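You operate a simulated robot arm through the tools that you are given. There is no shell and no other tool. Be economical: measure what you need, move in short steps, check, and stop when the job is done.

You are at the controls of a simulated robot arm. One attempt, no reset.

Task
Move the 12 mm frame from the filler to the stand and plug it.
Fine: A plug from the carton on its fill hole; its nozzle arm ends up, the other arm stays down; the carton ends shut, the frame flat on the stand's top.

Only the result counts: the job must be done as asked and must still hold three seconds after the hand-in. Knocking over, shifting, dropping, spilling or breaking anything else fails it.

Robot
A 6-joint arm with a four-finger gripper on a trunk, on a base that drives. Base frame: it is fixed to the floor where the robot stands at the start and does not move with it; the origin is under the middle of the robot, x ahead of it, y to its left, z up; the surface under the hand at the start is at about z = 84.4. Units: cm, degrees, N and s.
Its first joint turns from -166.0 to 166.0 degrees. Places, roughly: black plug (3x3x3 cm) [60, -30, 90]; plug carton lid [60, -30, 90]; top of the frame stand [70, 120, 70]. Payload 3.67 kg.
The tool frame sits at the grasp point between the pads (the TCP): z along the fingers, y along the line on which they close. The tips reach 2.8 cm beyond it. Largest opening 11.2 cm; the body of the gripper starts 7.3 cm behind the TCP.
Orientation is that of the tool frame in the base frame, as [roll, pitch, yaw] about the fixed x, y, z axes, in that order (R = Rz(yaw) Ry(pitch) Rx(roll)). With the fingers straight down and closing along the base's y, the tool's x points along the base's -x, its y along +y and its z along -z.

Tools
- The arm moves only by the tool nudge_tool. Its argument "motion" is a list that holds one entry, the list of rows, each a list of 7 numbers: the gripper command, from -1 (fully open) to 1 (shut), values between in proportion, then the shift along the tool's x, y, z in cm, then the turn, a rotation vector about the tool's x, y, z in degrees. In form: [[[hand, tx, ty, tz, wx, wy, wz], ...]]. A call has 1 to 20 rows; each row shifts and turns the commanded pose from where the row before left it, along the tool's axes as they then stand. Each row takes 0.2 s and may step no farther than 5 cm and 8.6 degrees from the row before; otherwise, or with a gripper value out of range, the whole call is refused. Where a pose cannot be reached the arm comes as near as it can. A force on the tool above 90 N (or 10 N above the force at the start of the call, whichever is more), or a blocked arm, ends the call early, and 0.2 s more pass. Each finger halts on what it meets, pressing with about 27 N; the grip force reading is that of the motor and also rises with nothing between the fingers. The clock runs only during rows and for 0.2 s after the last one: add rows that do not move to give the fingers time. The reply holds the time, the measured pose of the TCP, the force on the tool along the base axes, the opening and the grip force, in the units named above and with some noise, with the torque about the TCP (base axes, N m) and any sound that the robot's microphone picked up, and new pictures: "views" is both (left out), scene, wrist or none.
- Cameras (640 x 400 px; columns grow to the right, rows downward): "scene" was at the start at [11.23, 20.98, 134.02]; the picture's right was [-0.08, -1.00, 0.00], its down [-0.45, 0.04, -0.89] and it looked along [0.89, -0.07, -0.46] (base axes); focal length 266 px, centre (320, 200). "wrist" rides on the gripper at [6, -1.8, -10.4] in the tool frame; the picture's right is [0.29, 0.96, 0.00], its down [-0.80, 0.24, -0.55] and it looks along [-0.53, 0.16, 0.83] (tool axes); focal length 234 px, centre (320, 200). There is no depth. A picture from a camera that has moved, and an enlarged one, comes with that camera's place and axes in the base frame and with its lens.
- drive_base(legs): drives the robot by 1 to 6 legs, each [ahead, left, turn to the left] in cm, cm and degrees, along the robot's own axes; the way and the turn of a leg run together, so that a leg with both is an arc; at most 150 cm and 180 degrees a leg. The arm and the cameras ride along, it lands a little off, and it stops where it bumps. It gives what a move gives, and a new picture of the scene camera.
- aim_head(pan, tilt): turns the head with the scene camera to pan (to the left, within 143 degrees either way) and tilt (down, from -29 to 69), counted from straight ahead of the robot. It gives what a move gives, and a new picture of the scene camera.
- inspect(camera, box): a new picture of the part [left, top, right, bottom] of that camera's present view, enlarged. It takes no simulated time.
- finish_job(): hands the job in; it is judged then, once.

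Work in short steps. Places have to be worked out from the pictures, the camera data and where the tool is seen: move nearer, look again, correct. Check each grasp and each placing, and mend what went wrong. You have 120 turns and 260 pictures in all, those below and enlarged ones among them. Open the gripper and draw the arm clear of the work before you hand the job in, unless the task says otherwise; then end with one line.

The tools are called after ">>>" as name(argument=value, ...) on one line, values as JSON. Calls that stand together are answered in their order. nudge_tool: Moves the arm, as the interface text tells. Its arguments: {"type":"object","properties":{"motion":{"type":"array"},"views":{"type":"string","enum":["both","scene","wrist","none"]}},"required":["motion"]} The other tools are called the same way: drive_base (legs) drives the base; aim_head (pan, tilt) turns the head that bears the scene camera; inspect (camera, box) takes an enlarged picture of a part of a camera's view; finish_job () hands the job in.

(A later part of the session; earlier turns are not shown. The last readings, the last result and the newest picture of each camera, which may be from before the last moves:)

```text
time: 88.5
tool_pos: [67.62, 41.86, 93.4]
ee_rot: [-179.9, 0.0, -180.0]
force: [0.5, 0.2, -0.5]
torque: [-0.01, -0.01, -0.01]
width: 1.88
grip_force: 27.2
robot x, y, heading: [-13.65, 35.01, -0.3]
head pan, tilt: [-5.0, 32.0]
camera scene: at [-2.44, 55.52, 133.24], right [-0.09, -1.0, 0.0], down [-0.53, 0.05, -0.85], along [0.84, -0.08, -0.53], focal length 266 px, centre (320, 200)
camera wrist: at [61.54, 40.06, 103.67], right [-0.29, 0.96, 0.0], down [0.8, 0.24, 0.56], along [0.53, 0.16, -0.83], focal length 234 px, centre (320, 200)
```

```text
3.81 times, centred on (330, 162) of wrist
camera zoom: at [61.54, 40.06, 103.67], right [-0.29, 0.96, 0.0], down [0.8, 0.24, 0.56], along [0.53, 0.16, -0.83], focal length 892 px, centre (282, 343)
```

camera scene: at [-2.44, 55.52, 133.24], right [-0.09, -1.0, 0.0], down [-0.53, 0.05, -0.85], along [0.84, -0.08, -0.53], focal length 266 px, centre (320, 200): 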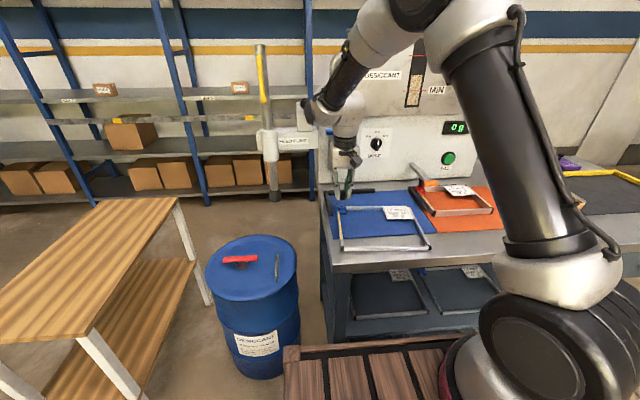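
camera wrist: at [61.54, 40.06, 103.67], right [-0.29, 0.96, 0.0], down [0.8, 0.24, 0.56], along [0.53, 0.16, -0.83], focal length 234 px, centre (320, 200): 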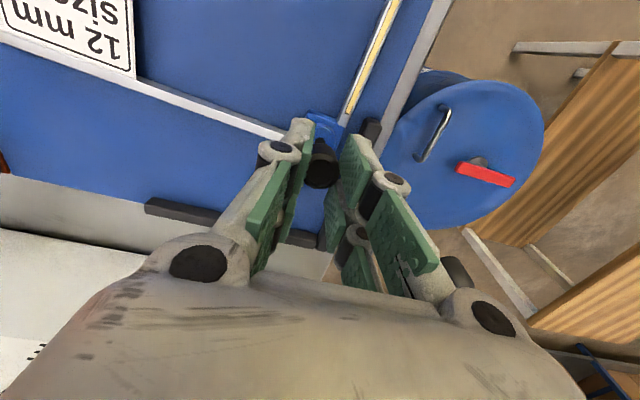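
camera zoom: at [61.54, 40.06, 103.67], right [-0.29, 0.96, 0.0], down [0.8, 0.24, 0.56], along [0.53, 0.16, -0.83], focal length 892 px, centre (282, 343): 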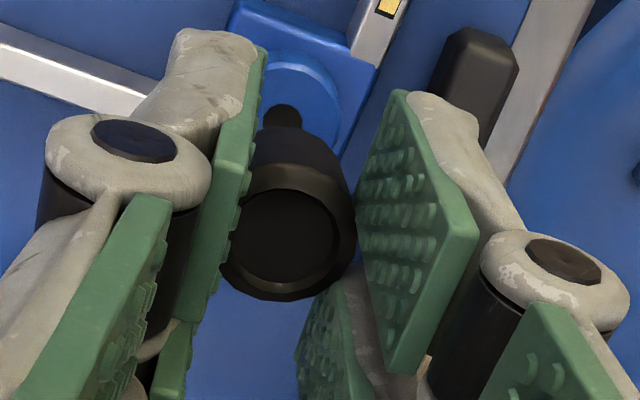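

By the wrist rays the plug (67.3, 41.9) sits right above the hole (67.36, 41.86). I lower it.

>>> nudge_tool(motion=[[[1, 0, 0, 1, 0, 0, 0], [1, 0, 0, 1, 0, 0, 0], [1, 0, 0, 0.5, 0, 0, 0], [1, 0, 0, 0, 0, 0, 0]]], views="none")

>>> inspect(camera="scene", box=[320, 165, 400, 225])

>>> inspect(camera="wrist", box=[260, 110, 400, 215])

```text
time: 89.5
tool_pos: [67.61, 41.84, 91.01]
ee_rot: [180.0, 0.1, -179.9]
force: [0.3, -0.9, 0.0]
torque: [0.01, 0.0, 0.02]
width: 1.85
grip_force: 27.2
robot x, y, heading: [-13.54, 34.41, -0.4]
head pan, tilt: [-5.0, 32.0]
```

```text
6.67 times, centred on (360, 195) of scene
camera zoom: at [-2.44, 55.52, 133.24], right [-0.09, -1.0, 0.0], down [-0.53, 0.05, -0.85], along [0.84, -0.08, -0.53], focal length 1771 px, centre (53, 233)
```

zoom: 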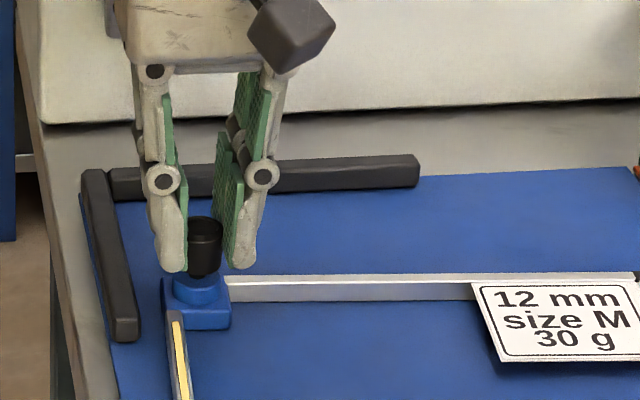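

```text
3.81 times, centred on (330, 162) of wrist
camera zoom: at [61.63, 40.0, 101.42], right [-0.29, 0.96, 0.0], down [0.8, 0.24, 0.55], along [0.53, 0.16, -0.83], focal length 892 px, centre (282, 343)
```

zoom: 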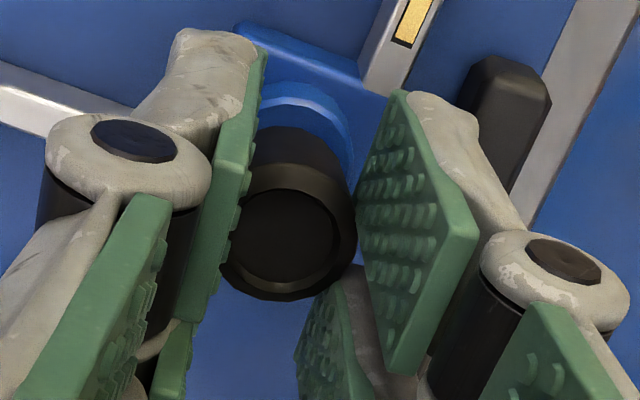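

Alignment looks within ~1–2 mm. I shift 1 mm left and press down gently in small steps.

>>> nudge_tool(motion=[[[1, 0, 0.1, 0.3, 0, 0, 0], [1, 0, 0, 0.3, 0, 0, 0], [1, 0, 0, 0.2, 0, 0, 0]]], views="none")

>>> inspect(camera="scene", box=[320, 165, 400, 225])

```text
time: 90.3
tool_pos: [67.44, 41.98, 90.38]
ee_rot: [-180.0, 0.2, -180.0]
force: [-0.7, -0.8, 11.0]
torque: [-0.05, 0.04, -0.01]
width: 1.86
grip_force: 26.9
robot x, y, heading: [-13.43, 34.62, -0.5]
head pan, tilt: [-5.0, 32.0]
```

```text
6.67 times, centred on (360, 195) of scene
camera zoom: at [-2.48, 55.51, 133.24], right [-0.09, -1.0, 0.0], down [-0.53, 0.05, -0.85], along [0.84, -0.08, -0.53], focal length 1771 px, centre (53, 233)
```

zoom: 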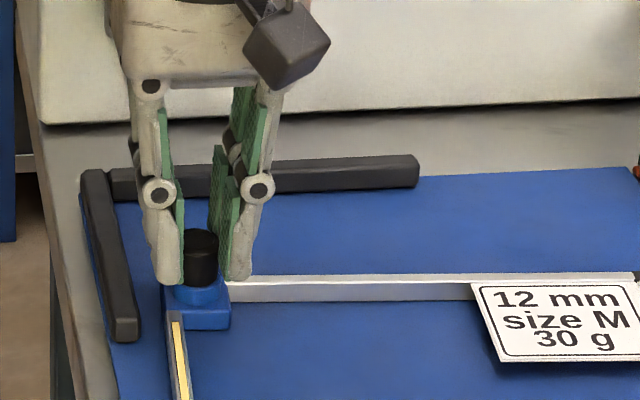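

Contact with 11 N. I press a little more to see whether it seats.

>>> nudge_tool(motion=[[[1, 0, 0, 0.25, 0, 0, 0], [1, 0, 0, 0.25, 0, 0, 0]]], views="none")

>>> inspect(camera="scene", box=[320, 165, 400, 225])

>>> inspect(camera="wrist", box=[260, 110, 400, 215])

```text
time: 90.9
tool_pos: [67.54, 42.01, 89.94]
ee_rot: [-180.0, 0.5, -180.0]
force: [5.6, -3.6, 35.9]
torque: [-0.13, -0.17, 0.0]
width: 1.84
grip_force: 26.9
robot x, y, heading: [-13.71, 34.77, -0.6]
head pan, tilt: [-5.0, 32.0]
```

```text
6.67 times, centred on (360, 195) of scene
camera zoom: at [-2.54, 55.49, 133.26], right [-0.09, -1.0, 0.0], down [-0.53, 0.05, -0.85], along [0.84, -0.08, -0.53], focal length 1771 px, centre (53, 233)
```

zoom: 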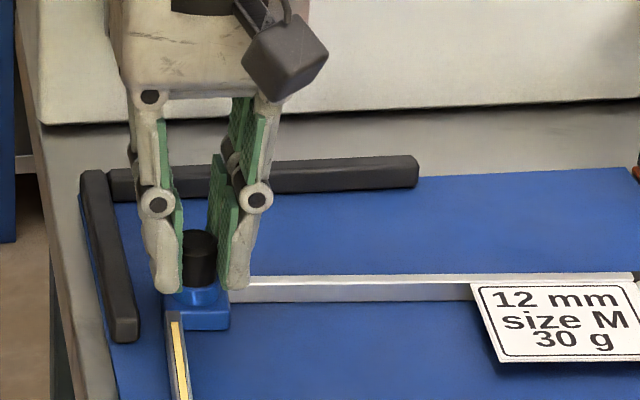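

```text
3.81 times, centred on (330, 162) of wrist
camera zoom: at [61.5, 40.16, 100.27], right [-0.29, 0.96, 0.0], down [0.79, 0.24, 0.56], along [0.54, 0.16, -0.83], focal length 892 px, centre (282, 343)
```

zoom: 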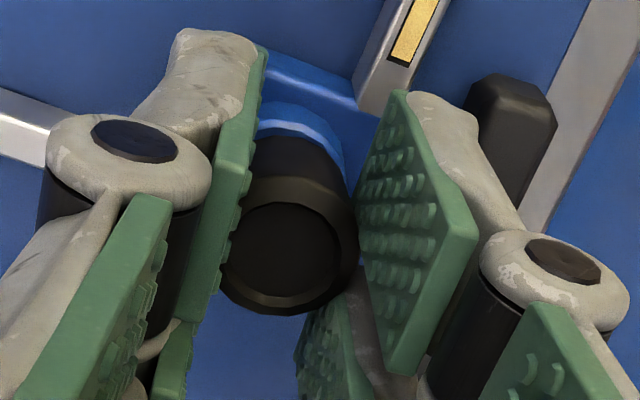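

The plug bottoms on the boss and the fingers slid slightly down on it. I relax, open just enough, and raise.

>>> nudge_tool(motion=[[[1, 0, 0, -0.4, 0, 0, 0], [0.6, 0, 0, 0, 0, 0, 0], [0.35, 0, 0, 0, 0, 0, 0], [0.35, 0, 0, -1, 0, 0, 0], [0.35, 0, 0, -2, 0, 0, 0], [0.35, 0, 0, -2, 0, 0, 0], [0.35, 0, 0, 0, 0, 0, 0]]], views="wrist")

>>> inspect(camera="scene", box=[320, 165, 400, 225])

>>> inspect(camera="wrist", box=[260, 80, 400, 185])

```text
time: 92.5
tool_pos: [67.6, 42.17, 95.27]
ee_rot: [179.9, 0.1, 180.0]
force: [0.0, -0.3, -0.3]
torque: [-0.03, 0.02, 0.01]
width: 3.61
grip_force: 0.1
robot x, y, heading: [-13.33, 35.06, -0.2]
head pan, tilt: [-5.0, 32.0]
camera wrist: at [61.55, 40.32, 105.55], right [-0.29, 0.96, 0.0], down [0.8, 0.24, 0.55], along [0.53, 0.16, -0.83], focal length 234 px, centre (320, 200)
```

wrist: 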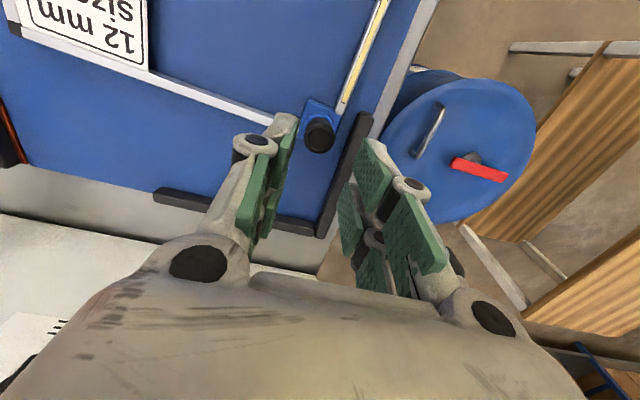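

```text
6.67 times, centred on (360, 195) of scene
camera zoom: at [-2.44, 55.52, 133.24], right [-0.09, -1.0, 0.0], down [-0.53, 0.05, -0.85], along [0.84, -0.08, -0.53], focal length 1771 px, centre (53, 233)
```

zoom: 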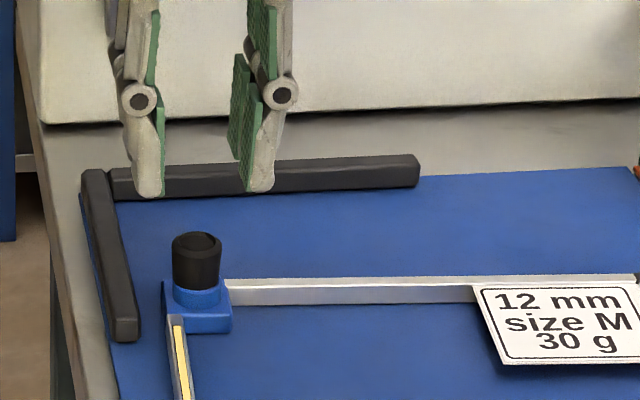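

```text
3.81 times, centred on (330, 132) of wrist
camera zoom: at [61.55, 40.32, 105.55], right [-0.29, 0.96, 0.0], down [0.8, 0.24, 0.55], along [0.53, 0.16, -0.83], focal length 892 px, centre (282, 457)
```

zoom: 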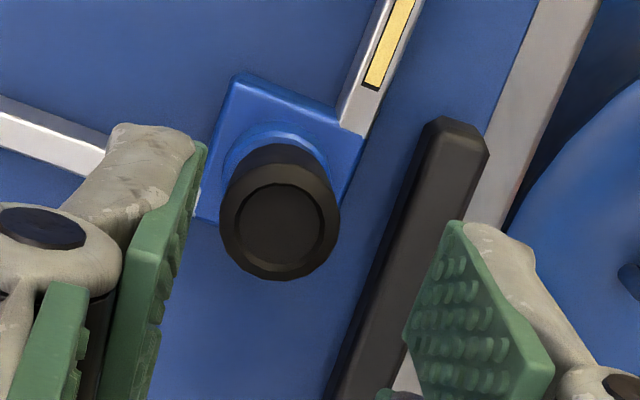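

The plug stands centred on the boss. I close the fingers and press on its top to seat it firmly.

>>> nudge_tool(motion=[[[1, 0.35, -0.15, 0, 0, 0, 0], [1, 0, 0, 0, 0, 0, 0], [1, 0, 0, 1.5, 0, 0, 0], [1, 0, 0, 1.2, 0, 0, 0], [1, 0, 0, 0.4, 0, 0, 0], [1, 0, 0, 0.3, 0, 0, 0]]], views="none")

>>> inspect(camera="scene", box=[320, 165, 400, 225])

```text
time: 93.9
tool_pos: [67.08, 41.82, 91.8]
ee_rot: [180.0, 0.0, 179.9]
force: [-0.3, 0.5, -0.5]
torque: [0.04, 0.0, 0.04]
width: 0.0
grip_force: 27.1
robot x, y, heading: [-13.45, 34.72, -0.4]
head pan, tilt: [-5.0, 32.0]
```

```text
6.67 times, centred on (360, 195) of scene
camera zoom: at [-2.44, 55.52, 133.24], right [-0.09, -1.0, 0.0], down [-0.53, 0.05, -0.85], along [0.84, -0.08, -0.53], focal length 1771 px, centre (53, 233)
```

zoom: 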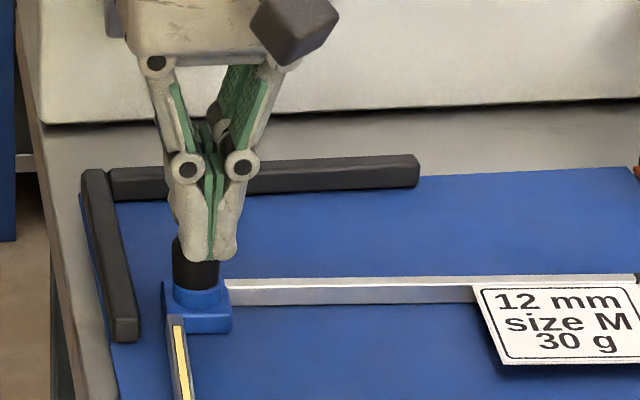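

>>> nudge_tool(motion=[[[1, -0.1, 0.35, 0, 0, 0, 0], [1, 0, 0, 0.3, 0, 0, 0], [1, 0, 0, 0.3, 0, 0, 0], [1, 0, 0, 0.2, 0, 0, 0]]], views="none")

>>> inspect(camera="scene", box=[320, 165, 400, 225])

```text
time: 94.9
tool_pos: [67.48, 42.37, 91.14]
ee_rot: [-180.0, 0.2, -179.9]
force: [-3.5, 2.1, 22.7]
torque: [0.02, 0.15, -0.02]
width: 0.59
grip_force: 27.6
robot x, y, heading: [-13.62, 34.45, -0.3]
head pan, tilt: [-5.0, 32.0]
```

```text
6.67 times, centred on (360, 195) of scene
camera zoom: at [-2.53, 55.52, 133.25], right [-0.09, -1.0, 0.0], down [-0.53, 0.05, -0.85], along [0.84, -0.08, -0.53], focal length 1771 px, centre (53, 233)
```

zoom: 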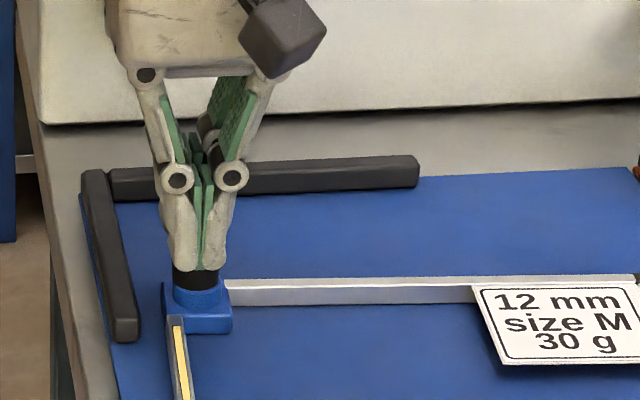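

>>> nudge_tool(motion=[[[1, 0, 0, 0.3, 0, 0, 0], [1, 0, 0, 0, 0, 0, 0], [1, 0, 0, -1, 0, 0, 0], [1, 0, 0, -2, 0, 0, 0], [1, 0, -1, -3, 0, 0, 0], [1, 0, -3, -2, 0, 0, 0], [1, 0, -3, 0, 0, 0, 0], [1, 0, 0, 0, 0, 0, 0]]], views="wrist")

>>> inspect(camera="scene", box=[320, 165, 400, 225])

>>> inspect(camera="wrist", box=[280, 60, 500, 220])

```text
time: 96.7
tool_pos: [67.28, 34.98, 98.74]
ee_rot: [-180.0, 0.0, 180.0]
force: [-0.5, -0.4, -0.3]
torque: [-0.02, 0.0, -0.01]
width: 0.04
grip_force: 27.1
robot x, y, heading: [-13.98, 34.39, -0.4]
head pan, tilt: [-5.0, 32.0]
camera wrist: at [61.23, 33.27, 109.08], right [-0.29, 0.96, 0.0], down [0.8, 0.24, 0.56], along [0.53, 0.16, -0.83], focal length 234 px, centre (320, 200)
```

wrist: 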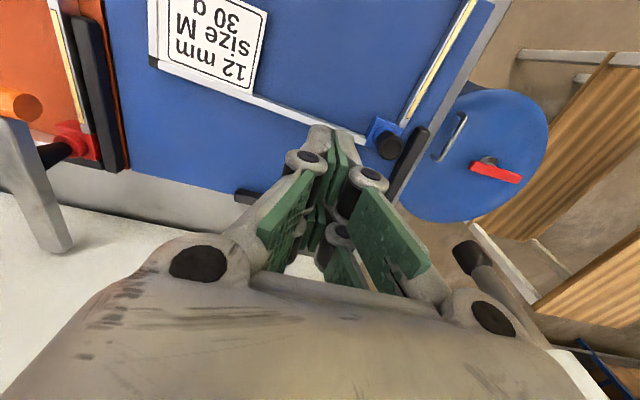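

```text
6.67 times, centred on (360, 195) of scene
camera zoom: at [-2.44, 55.52, 133.24], right [-0.09, -1.0, 0.0], down [-0.53, 0.05, -0.85], along [0.84, -0.08, -0.53], focal length 1771 px, centre (53, 233)
```

zoom: 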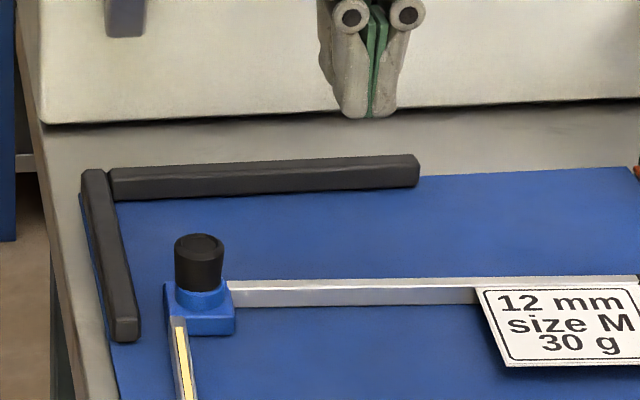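

```text
2.50 times, centred on (390, 140) of wrist
camera zoom: at [61.23, 33.27, 109.08], right [-0.29, 0.96, 0.0], down [0.8, 0.24, 0.56], along [0.53, 0.16, -0.83], focal length 585 px, centre (145, 350)
```

zoom: 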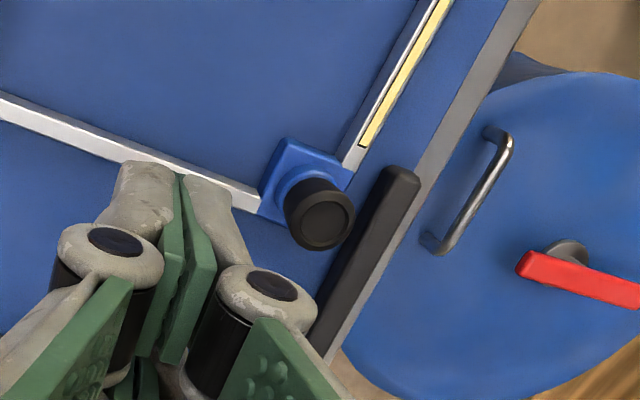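

The plug sits well and moved together with the frame. Next I get ready to lift the frame by the middle of its front bar: turn the hand 90° and come above the bar.

>>> nudge_tool(motion=[[[0.2, 2.5, -1, -1, 0, 0, 8.5], [0.2, 0, 0, -1, 0, 0, 8.5], [0.2, 0, 0, -1, 0, 0, 8.5], [0.2, 0, 0, 0, 0, 0, 8.5], [0.2, 0, 0, 0, 0, 0, 8.5], [0.2, 0, 0, 0, 0, 0, 8.5], [0.2, 0, 0, 0, 0, 0, 8.5], [0.2, 0, 0, 0, 0, 0, 8.5], [0.2, 0, 0, 0, 0, 0, 8.5], [0.2, 0, 0, 0, 0, 0, 8.5], [0.2, 0, -4, 0, 0, 0, 5], [0.2, 0, -4, 0, 0, 0, 0], [0.2, -1, -4, 0, 0, 0, 0], [0.2, -1, -2, 0, 0, 0, 0], [0.2, 0, 0, 0, 0, 0, 0]]])

>>> inspect(camera="wrist", box=[160, 0, 520, 240])

>>> inspect(camera="scene", box=[310, 160, 450, 265])

```text
time: 99.9
tool_pos: [50.95, 31.91, 101.72]
ee_rot: [179.8, 0.1, 89.9]
force: [-0.4, 0.3, -0.5]
torque: [0.02, 0.0, 0.01]
width: 4.5
grip_force: 0.0
robot x, y, heading: [-13.7, 35.02, -0.6]
head pan, tilt: [-5.0, 32.0]
camera scene: at [-2.43, 55.52, 133.24], right [-0.09, -1.0, 0.0], down [-0.53, 0.05, -0.85], along [0.84, -0.08, -0.53], focal length 266 px, centre (320, 200)
camera wrist: at [49.07, 37.83, 111.95], right [0.96, 0.29, 0.0], down [0.24, -0.8, 0.55], along [0.16, -0.53, -0.83], focal length 234 px, centre (320, 200)
```

scene: 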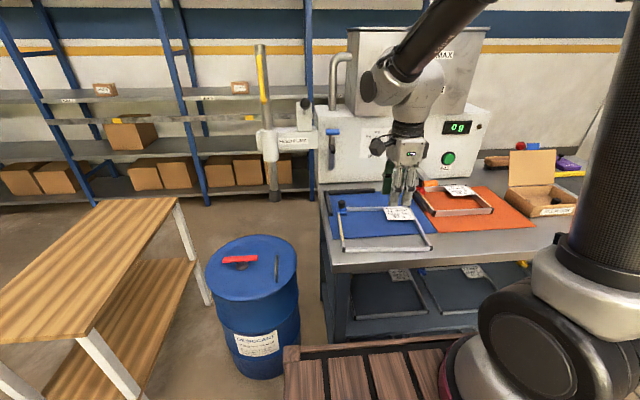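
wrist: 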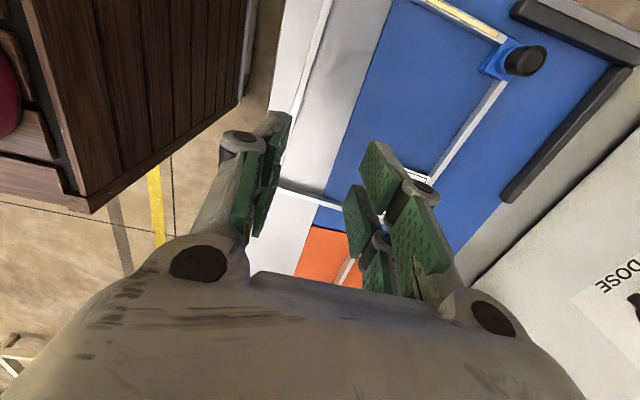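

```text
1.67 times, centred on (340, 120) of wrist
camera zoom: at [49.07, 37.83, 111.95], right [0.96, 0.29, 0.0], down [0.24, -0.8, 0.55], along [0.16, -0.53, -0.83], focal length 390 px, centre (287, 333)
```

zoom: 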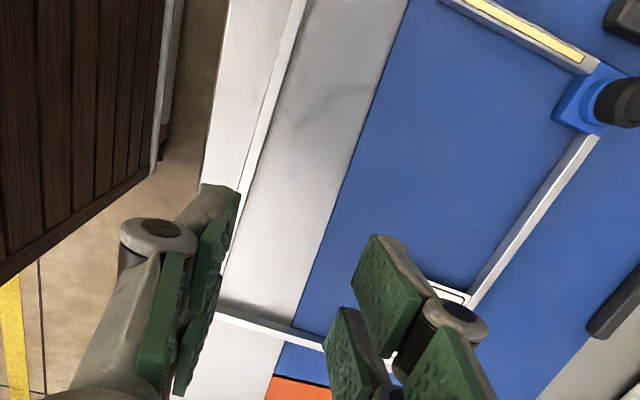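

```text
3.81 times, centred on (380, 212) of scene
camera zoom: at [-2.43, 55.52, 133.24], right [-0.09, -1.0, 0.0], down [-0.53, 0.05, -0.85], along [0.84, -0.08, -0.53], focal length 1012 px, centre (91, 152)
```

zoom: 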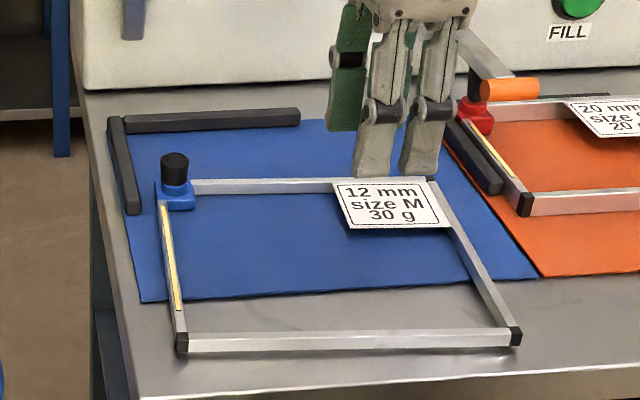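

The front bar is at x≈48.3 with its middle at y≈32. I centre the fingers over it and descend.

>>> nudge_tool(motion=[[[0.2, 0, -1.3, 3, 0, 0, 0], [0.2, 0, -1.3, 3, 0, 0, 0], [0.2, 0, 0, 3, 0, 0, 0], [0.2, 0, 0, 2.2, 0, 0, 0], [0.2, 0, 0, 0, 0, 0, 0]]], views="wrist")

>>> inspect(camera="scene", box=[310, 160, 450, 265])

>>> inspect(camera="wrist", box=[200, 60, 440, 240])

```text
time: 101.1
tool_pos: [48.24, 32.02, 90.48]
ee_rot: [179.9, 0.0, 89.9]
force: [0.8, 0.0, -0.6]
torque: [-0.01, -0.03, -0.02]
width: 4.5
grip_force: 0.0
robot x, y, heading: [-13.9, 34.65, -0.5]
head pan, tilt: [-5.0, 32.0]
camera wrist: at [46.38, 37.86, 100.92], right [0.96, 0.29, 0.0], down [0.24, -0.8, 0.55], along [0.16, -0.53, -0.83], focal length 234 px, centre (320, 200)
```

wrist: 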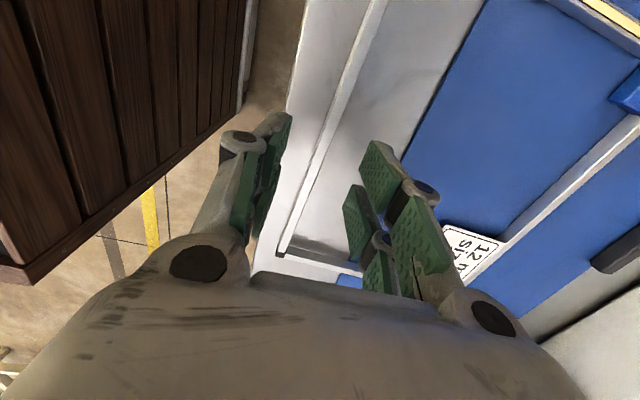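

```text
3.81 times, centred on (380, 212) of scene
camera zoom: at [-2.44, 55.52, 133.24], right [-0.09, -1.0, 0.0], down [-0.53, 0.05, -0.85], along [0.84, -0.08, -0.53], focal length 1012 px, centre (91, 152)
```

zoom: 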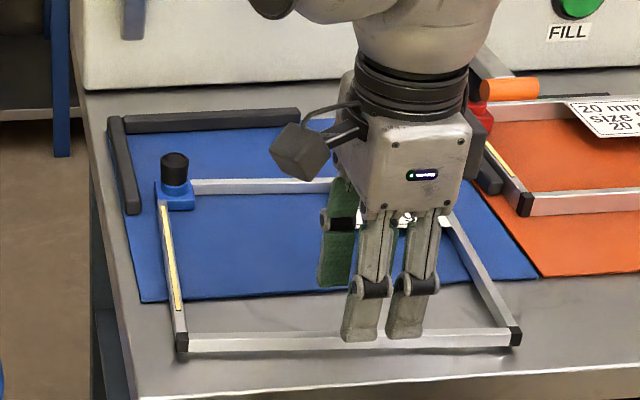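

```text
2.22 times, centred on (320, 150) of wrist
camera zoom: at [46.38, 37.86, 100.92], right [0.96, 0.29, 0.0], down [0.24, -0.8, 0.55], along [0.16, -0.53, -0.83], focal length 520 px, centre (320, 311)
```

zoom: 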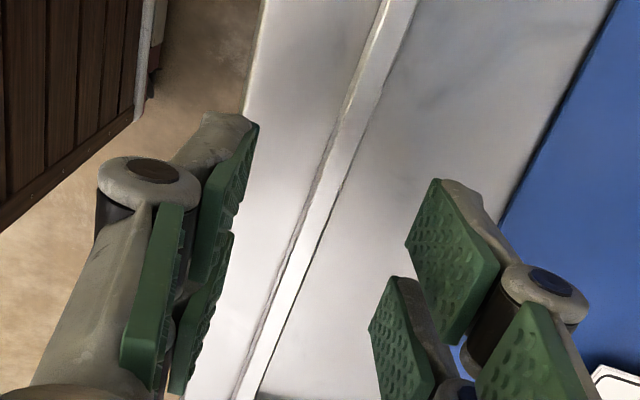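

>>> nudge_tool(motion=[[[0.2, 0, 0, 1.5, 0, 0, 0], [0.2, 0, 0, 1.3, 0, 0, 0], [0.2, 0, 0, 0, 0, 0, 0], [0.5, 0, 0, 0, 0, 0, 0], [1, 0, 0, 0, 0, 0, 0], [1, 0, 0, 0, 0, 0, 0]]], views="none")

>>> inspect(camera="scene", box=[310, 160, 450, 265])

```text
time: 102.5
tool_pos: [48.31, 31.91, 87.7]
ee_rot: [179.9, 0.0, 89.9]
force: [0.0, -0.6, 0.2]
torque: [-0.01, -0.02, 0.01]
width: 0.77
grip_force: 26.7
robot x, y, heading: [-13.63, 34.73, -0.3]
head pan, tilt: [-5.0, 32.0]
```

```text
3.81 times, centred on (380, 212) of scene
camera zoom: at [-2.44, 55.52, 133.24], right [-0.09, -1.0, 0.0], down [-0.53, 0.05, -0.85], along [0.84, -0.08, -0.53], focal length 1012 px, centre (91, 152)
```

zoom: 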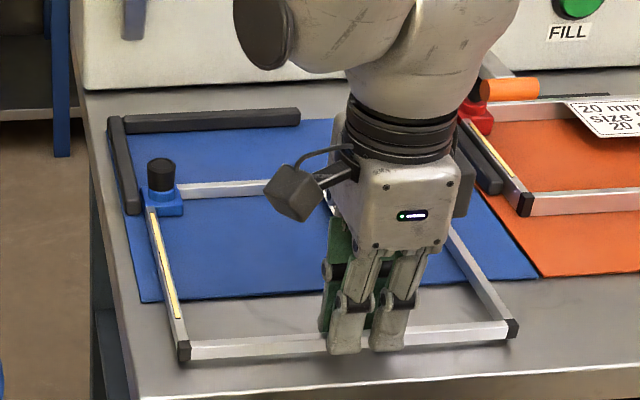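

The bar is gripped (0.8 cm). I lift 2 cm slowly and check the tilt.

>>> nudge_tool(motion=[[[1, 0, 0, -0.5, 0, 0, 0], [1, 0, 0, -0.5, 0, 0, 0], [1, 0, 0, -0.5, 0, 0, 0], [1, 0, 0, -0.5, 0, 0, 0], [1, 0, 0, 0, 0, 0, 0]]], views="wrist")

>>> inspect(camera="scene", box=[310, 160, 450, 265])

```text
time: 103.7
tool_pos: [48.22, 31.97, 89.57]
ee_rot: [179.9, 0.0, 90.0]
force: [0.4, -1.2, -1.2]
torque: [-0.03, 0.05, 0.01]
width: 0.77
grip_force: 27.1
robot x, y, heading: [-13.94, 34.64, -0.2]
head pan, tilt: [-5.0, 32.0]
camera wrist: at [46.36, 37.88, 99.97], right [0.96, 0.29, 0.0], down [0.24, -0.8, 0.55], along [0.16, -0.53, -0.83], focal length 234 px, centre (320, 200)
```

wrist: 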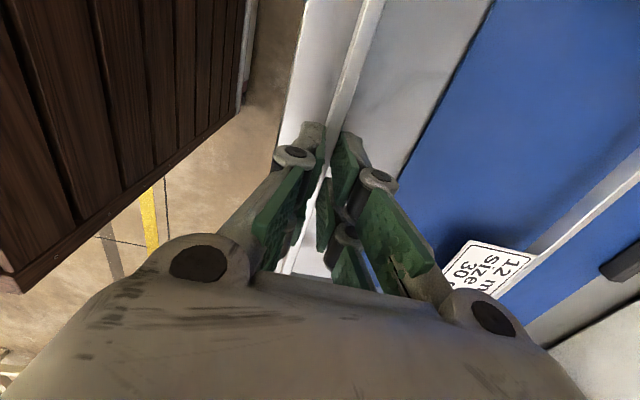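

```text
3.81 times, centred on (380, 212) of scene
camera zoom: at [-2.44, 55.52, 133.24], right [-0.09, -1.0, 0.0], down [-0.53, 0.05, -0.85], along [0.84, -0.08, -0.53], focal length 1012 px, centre (91, 152)
```

zoom: 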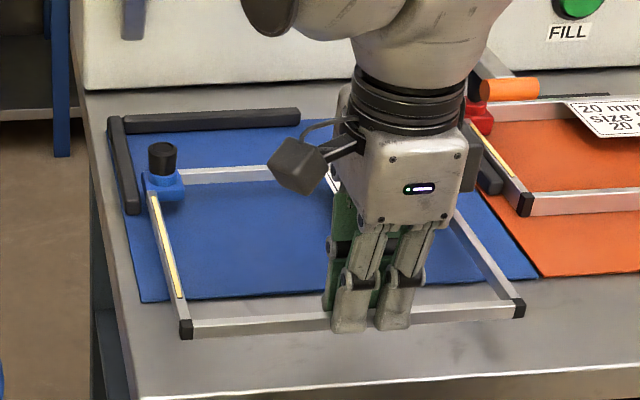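

The frame comes up nearly level and is light. I lift further and re-check the plug.

>>> nudge_tool(motion=[[[1, 0, 0, -1.5, 0, 0, 0], [1, 0, 0, -2, 0, 0, 0], [1, 0, 0, -2, 0, 0, 0], [1, 0, 0, -2, 0, 0, 0], [1, 0, 0, -1.5, 0, 0, 0], [1, 0, 0, 0, 0, 0, 0]]], views="scene")

>>> inspect(camera="scene", box=[300, 130, 460, 250])

```text
time: 105.1
tool_pos: [48.17, 31.93, 98.58]
ee_rot: [179.9, 0.0, 90.0]
force: [0.1, -0.2, -0.2]
torque: [-0.03, 0.13, -0.01]
width: 0.79
grip_force: 26.9
robot x, y, heading: [-13.79, 34.58, -0.5]
head pan, tilt: [-5.0, 32.0]
camera scene: at [-2.44, 55.52, 133.24], right [-0.09, -1.0, 0.0], down [-0.53, 0.05, -0.85], along [0.84, -0.08, -0.53], focal length 266 px, centre (320, 200)
```

scene: 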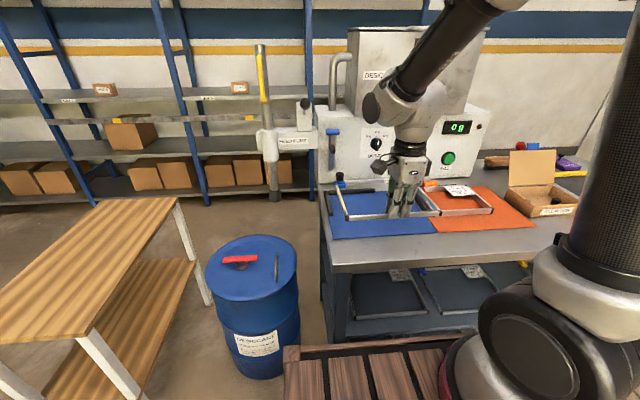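

```text
3.33 times, centred on (380, 190) of scene
camera zoom: at [-2.44, 55.52, 133.24], right [-0.09, -1.0, 0.0], down [-0.53, 0.05, -0.85], along [0.84, -0.08, -0.53], focal length 886 px, centre (120, 233)
```

zoom: 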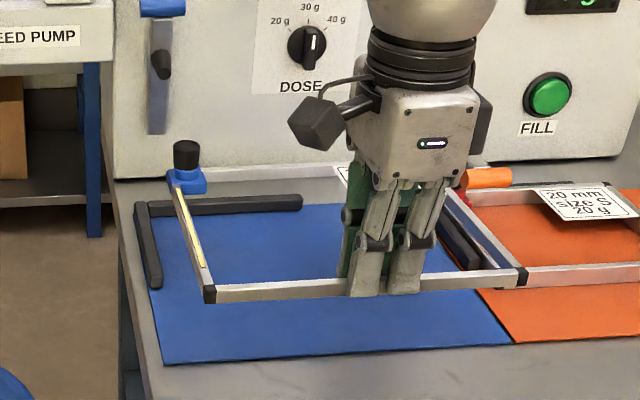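

Frame is level with the plug in place. I drive left to bring it in front of the stand.

>>> drive_base(legs=[[0, 46, 0], [0, 46, 0]])

>>> aim_head(pan=-15, tilt=42)

```text
time: 110.2
tool_pos: [48.9, 122.84, 98.54]
ee_rot: [179.8, 0.0, 90.0]
force: [0.0, 0.2, 0.0]
torque: [-0.02, 0.07, -0.01]
width: 0.77
grip_force: 26.9
robot x, y, heading: [-12.9, 125.36, -0.5]
head pan, tilt: [-5.0, 32.0]
camera scene: at [-1.75, 146.54, 133.24], right [-0.09, -1.0, 0.0], down [-0.53, 0.05, -0.85], along [0.84, -0.08, -0.53], focal length 266 px, centre (320, 200)
```

scene: 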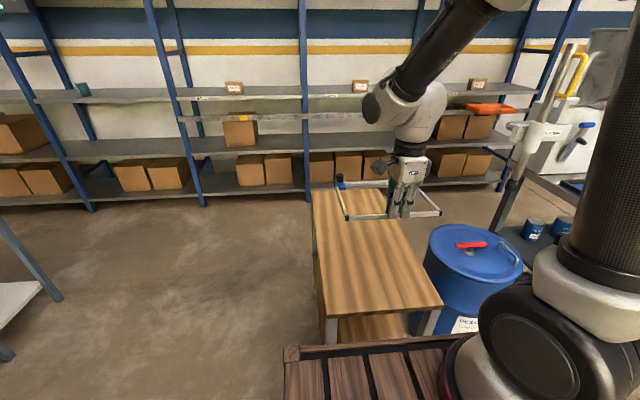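

```text
time: 111.0
tool_pos: [48.85, 122.85, 98.6]
ee_rot: [179.8, -0.1, 90.0]
force: [-0.4, -0.3, -1.3]
torque: [-0.01, 0.07, 0.02]
width: 0.76
grip_force: 26.8
robot x, y, heading: [-12.91, 125.65, -0.4]
head pan, tilt: [-15.0, 42.0]
camera scene: at [-2.6, 145.16, 131.73], right [-0.26, -0.96, 0.0], down [-0.65, 0.18, -0.74], along [0.72, -0.2, -0.67], focal length 266 px, centre (320, 200)
```

scene: 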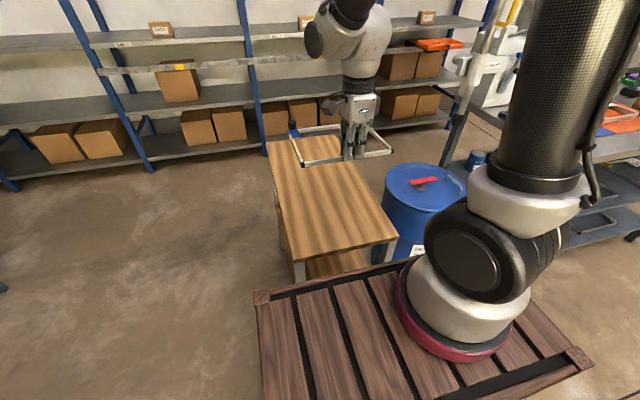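

Stand top measures x 41–108, y 109–139. I move the frame to be centred around x≈69, y≈124 and descend to a few cm above it.

>>> nudge_tool(motion=[[[1, 0.3, 2, 0, 0, 0, 0], [1, 0.3, 2.5, 0, 0, 0, 0], [1, 0.3, 2.5, 0.5, 0, 0, 0], [1, 0.3, 2.5, 1.5, 0, 0, 0], [1, 0.1, 1.5, 2.5, 0, 0, 0], [1, 0, 0, 2.5, 0, 0, 0], [1, 0, 0, 2.5, 0, 0, 0], [1, 0, 0, 2.5, 0, 0, 0], [1, 0, 0, 2.5, 0, 0, 0], [1, 0, 0, 2.5, 0, 0, 0], [1, 0, 0, 2.5, 0, 0, 0], [1, 0, 0, 1.5, 0, 0, 0], [1, 0, 0, 0, 0, 0, 0]]], views="scene")

>>> inspect(camera="scene", box=[250, 110, 410, 230])

```text
time: 113.8
tool_pos: [60.04, 124.27, 77.69]
ee_rot: [180.0, 0.0, 90.0]
force: [-0.1, -0.4, -1.0]
torque: [0.01, 0.09, 0.0]
width: 0.78
grip_force: 26.2
robot x, y, heading: [-12.85, 126.05, -0.4]
head pan, tilt: [-15.0, 42.0]
camera scene: at [-2.6, 145.16, 131.72], right [-0.27, -0.96, 0.0], down [-0.65, 0.18, -0.74], along [0.72, -0.2, -0.67], focal length 266 px, centre (320, 200)
```

scene: 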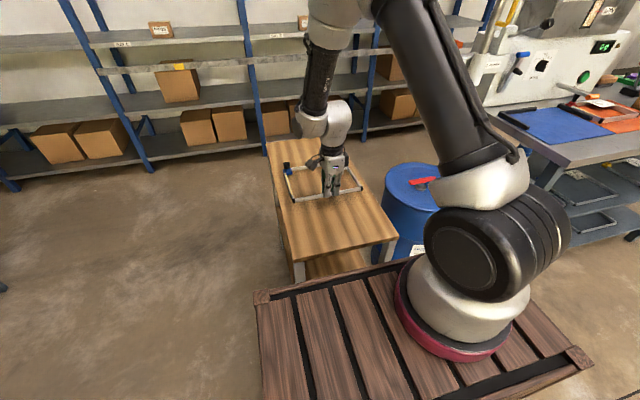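

```text
3.33 times, centred on (330, 170) of scene
camera zoom: at [-2.6, 145.16, 131.72], right [-0.27, -0.96, 0.0], down [-0.65, 0.18, -0.74], along [0.72, -0.2, -0.67], focal length 886 px, centre (287, 300)
```

zoom: 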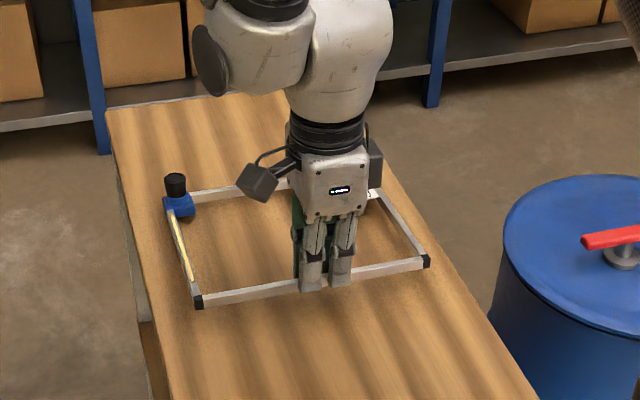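

Well within the stand's top. I lower gently, checking force.

>>> nudge_tool(motion=[[[1, 0, 0, 1.2, 0, 0, 0], [1, 0, 0, 1.0, 0, 0, 0], [1, 0, 0, 0.6, 0, 0, 0], [1, 0, 0, 0.4, 0, 0, 0], [1, 0, 0, 0, 0, 0, 0]]], views="none")

>>> inspect(camera="scene", box=[270, 150, 370, 225])

```text
time: 115.0
tool_pos: [59.95, 124.16, 74.64]
ee_rot: [179.7, 0.0, 90.0]
force: [-1.8, -6.2, 62.8]
torque: [-0.49, 0.38, 0.05]
width: 0.74
grip_force: 27.1
robot x, y, heading: [-12.69, 125.64, -0.2]
head pan, tilt: [-15.0, 42.0]
```

```text
5.33 times, centred on (320, 188) of scene
camera zoom: at [-2.8, 145.14, 131.74], right [-0.27, -0.96, 0.0], down [-0.64, 0.18, -0.74], along [0.72, -0.2, -0.67], focal length 1417 px, centre (320, 267)
```

zoom: 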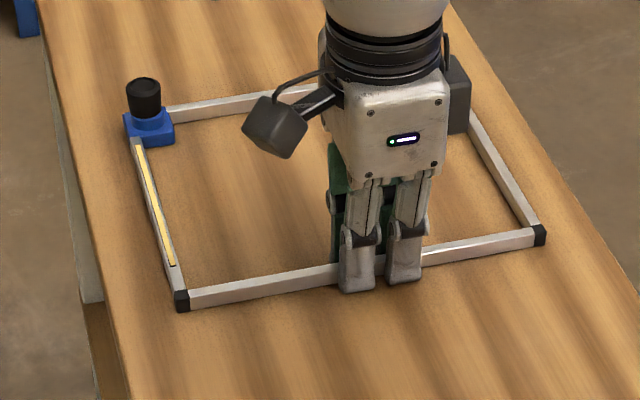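

Contact reached (63 N). I back off 4 mm, open the fingers slightly and rise clear.

>>> nudge_tool(motion=[[[1, 0, 0, -0.3, 0, 0, 0], [1, 0, 0, 0, 0, 0, 0]]], views="none")

>>> nudge_tool(motion=[[[0.7, 0, 0, 0, 0, 0, 0], [0.4, 0, 0, 0, 0, 0, 0], [0.4, 0, 0, -0.5, 0, 0, 0], [0.4, 0, 0, -1.5, 0, 0, 0], [0.4, 0, 0, -2, 0, 0, 0], [0.4, 0, 0, -3, 0, 0, 0], [0.4, 0, 0, -4, 0, 0, 0], [0.4, 0, 0, -4, 0, 0, 0], [0.4, 0, 0, -4, 0, 0, 0], [0.4, 0, 0, 0, 0, 0, 0]]], views="scene")

>>> inspect(camera="scene", box=[260, 130, 380, 230])

```text
time: 115.5
tool_pos: [59.85, 124.16, 74.64]
ee_rot: [179.9, 0.0, 89.9]
force: [6.2, 1.5, 9.4]
torque: [0.6, -0.16, -0.23]
width: 0.74
grip_force: 27.6
robot x, y, heading: [-13.26, 125.79, -0.5]
head pan, tilt: [-15.0, 42.0]
```

```text
time: 117.8
tool_pos: [59.9, 124.39, 93.86]
ee_rot: [179.8, 0.0, 89.9]
force: [-0.5, -0.2, 0.6]
torque: [-0.01, -0.01, -0.03]
width: 3.35
grip_force: 0.0
robot x, y, heading: [-12.83, 125.78, -0.4]
head pan, tilt: [-15.0, 42.0]
camera scene: at [-2.6, 145.16, 131.73], right [-0.27, -0.96, 0.0], down [-0.65, 0.18, -0.74], along [0.72, -0.2, -0.67], focal length 266 px, centre (320, 200)
```

scene: 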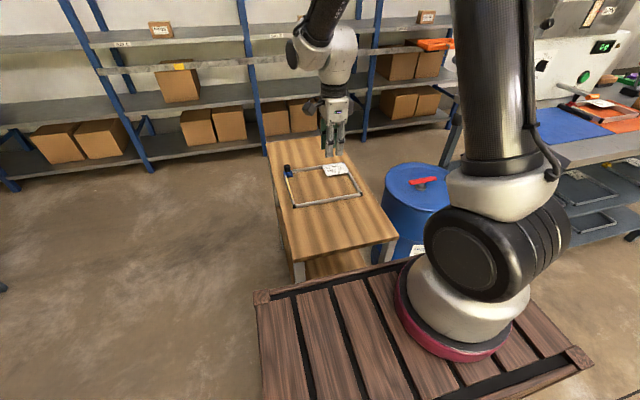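

```text
4.00 times, centred on (320, 180) of scene
camera zoom: at [-2.6, 145.16, 131.73], right [-0.27, -0.96, 0.0], down [-0.65, 0.18, -0.74], along [0.72, -0.2, -0.67], focal length 1063 px, centre (320, 280)
```

zoom: 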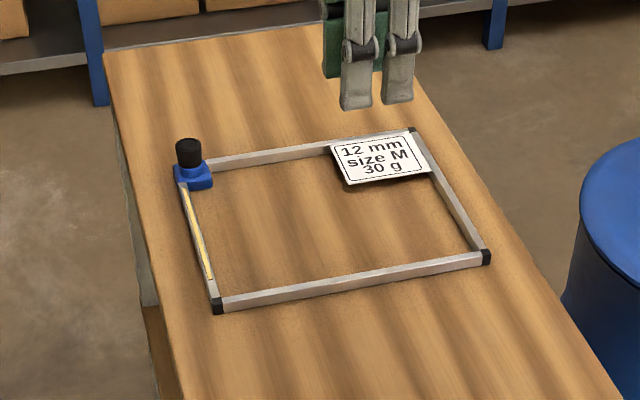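

The frame lies flat on the stand with the plug upright on it. Now I raise the hand and drive back to shut the carton.

>>> nudge_tool(motion=[[[0.4, 0, 0, -4.5, 0, 0, 0], [0.4, 0, -1, -4.5, 0, 0, 0], [0.4, 0, -1, -4.5, 0, 0, 0], [0.4, 0, -1, -4.5, 0, 0, 0], [0.4, 0, 0, 0, 0, 0, 0]]], views="wrist")

>>> drive_base(legs=[[0, -70, 0], [0, -70, 0]])

>>> aim_head(pan=-25, tilt=27)

>>> inspect(camera="scene", box=[220, 120, 440, 280])

```text
time: 119.0
tool_pos: [56.91, 124.06, 111.71]
ee_rot: [179.8, 0.0, 89.9]
force: [-0.3, 0.9, -0.1]
torque: [0.0, 0.01, -0.01]
width: 3.34
grip_force: 0.0
robot x, y, heading: [-12.88, 125.64, -0.2]
head pan, tilt: [-15.0, 42.0]
camera wrist: at [55.03, 129.96, 122.11], right [0.96, 0.29, 0.0], down [0.24, -0.8, 0.55], along [0.16, -0.53, -0.83], focal length 234 px, centre (320, 200)
```

wrist: 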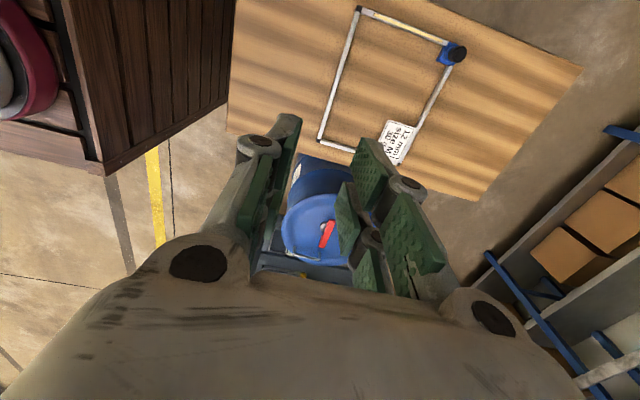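

```text
time: 126.2
tool_pos: [56.28, -14.6, 111.76]
ee_rot: [179.9, 0.0, 90.9]
force: [-0.1, -0.7, -0.7]
torque: [0.0, -0.01, -0.01]
width: 3.37
grip_force: 0.0
robot x, y, heading: [-13.89, -13.77, 0.4]
head pan, tilt: [-15.0, 42.0]
camera scene: at [-3.45, 5.59, 131.73], right [-0.25, -0.97, 0.0], down [-0.65, 0.17, -0.74], along [0.72, -0.18, -0.67], focal length 266 px, centre (320, 200)
```

scene: 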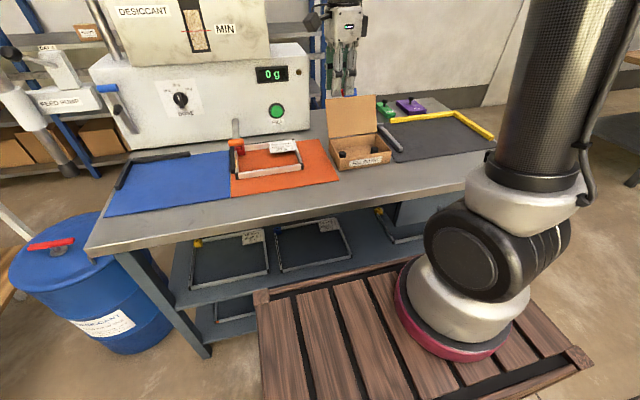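

```text
time: 127.0
tool_pos: [56.31, -14.61, 111.7]
ee_rot: [180.0, 0.1, 91.0]
force: [1.3, 0.6, -0.1]
torque: [-0.01, -0.01, 0.01]
width: 3.36
grip_force: 0.1
robot x, y, heading: [-13.53, -13.8, 0.7]
head pan, tilt: [-25.0, 27.0]
camera scene: at [-3.21, 3.9, 134.02], right [-0.41, -0.91, 0.0], down [-0.41, 0.19, -0.89], along [0.81, -0.37, -0.45], focal length 266 px, centre (320, 200)
```

scene: 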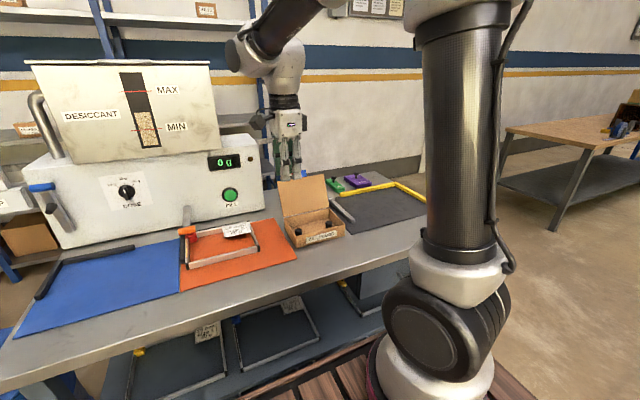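

```text
2.50 times, centred on (330, 200) of scene
camera zoom: at [-3.21, 3.9, 134.02], right [-0.41, -0.91, 0.0], down [-0.41, 0.19, -0.89], along [0.81, -0.37, -0.45], focal length 664 px, centre (295, 200)
```

zoom: 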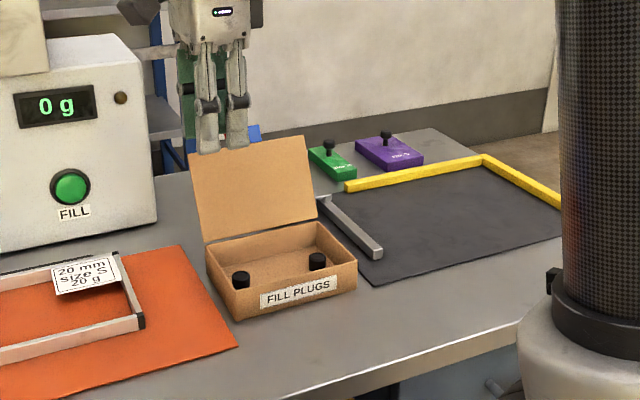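

The lid's top edge is at about (75.2, y, 100.4), leaning ~115°. I bring the part-open fingers above the lid edge at y≈−20, to straddle it.

>>> nudge_tool(motion=[[[0.4, -1.1, 3.8, 0, 0, 0, 0], [0.4, -1.1, 3.8, 0, 0, 0, 0], [0.4, -1.1, 3.8, 1, 0, 0, 0], [0.4, -1.1, 3.8, 1, 0, 0, 0], [0.4, -1.2, 3.7, 1.5, 0, 0, 0], [0.4, 0, 0, 0, 0, 0, -0.9]]])

>>> inspect(camera="scene", box=[250, 130, 370, 250])

>>> inspect(camera="wrist", box=[200, 60, 440, 240])

```text
time: 128.4
tool_pos: [75.34, -19.88, 108.33]
ee_rot: [179.9, 0.0, 91.9]
force: [-0.3, -0.6, 0.2]
torque: [0.01, 0.01, -0.03]
width: 3.35
grip_force: 0.2
robot x, y, heading: [-13.43, -14.1, 0.6]
head pan, tilt: [-25.0, 27.0]
camera scene: at [-3.23, 3.89, 134.03], right [-0.41, -0.91, 0.0], down [-0.41, 0.19, -0.89], along [0.81, -0.37, -0.45], focal length 266 px, centre (320, 200)
camera wrist: at [73.31, -13.98, 118.63], right [0.95, 0.32, 0.0], down [0.26, -0.79, 0.55], along [0.18, -0.53, -0.83], focal length 234 px, centre (320, 200)
```

scene: 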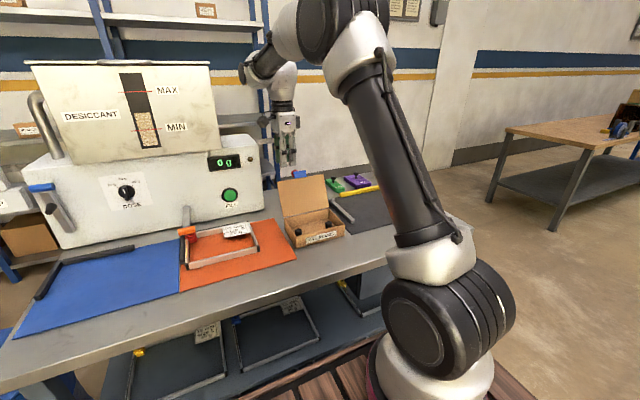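
wrist: 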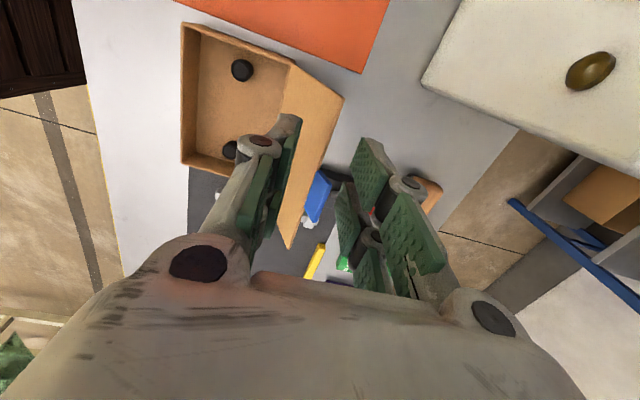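

```text
3.33 times, centred on (310, 190) of scene
camera zoom: at [-3.23, 3.89, 134.03], right [-0.41, -0.91, 0.0], down [-0.41, 0.19, -0.89], along [0.81, -0.37, -0.45], focal length 886 px, centre (353, 233)
```

zoom: 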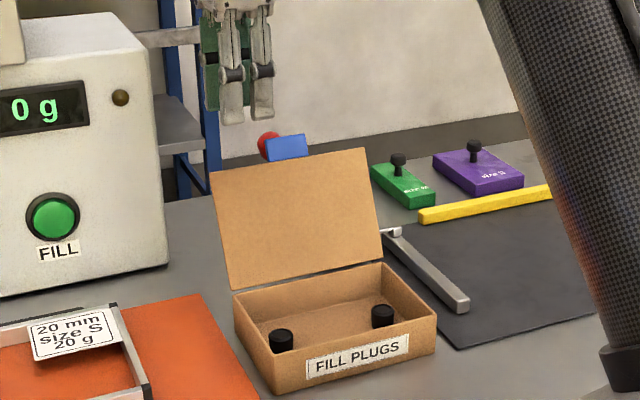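

```text
2.22 times, centred on (320, 150) of wrist
camera zoom: at [73.31, -13.98, 118.63], right [0.95, 0.32, 0.0], down [0.26, -0.79, 0.55], along [0.18, -0.53, -0.83], focal length 520 px, centre (320, 311)
```

zoom: 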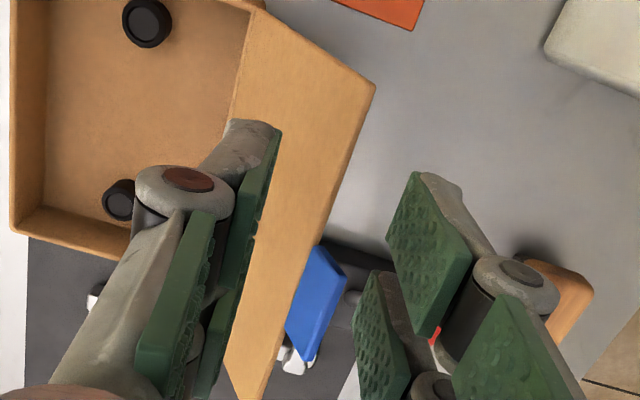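

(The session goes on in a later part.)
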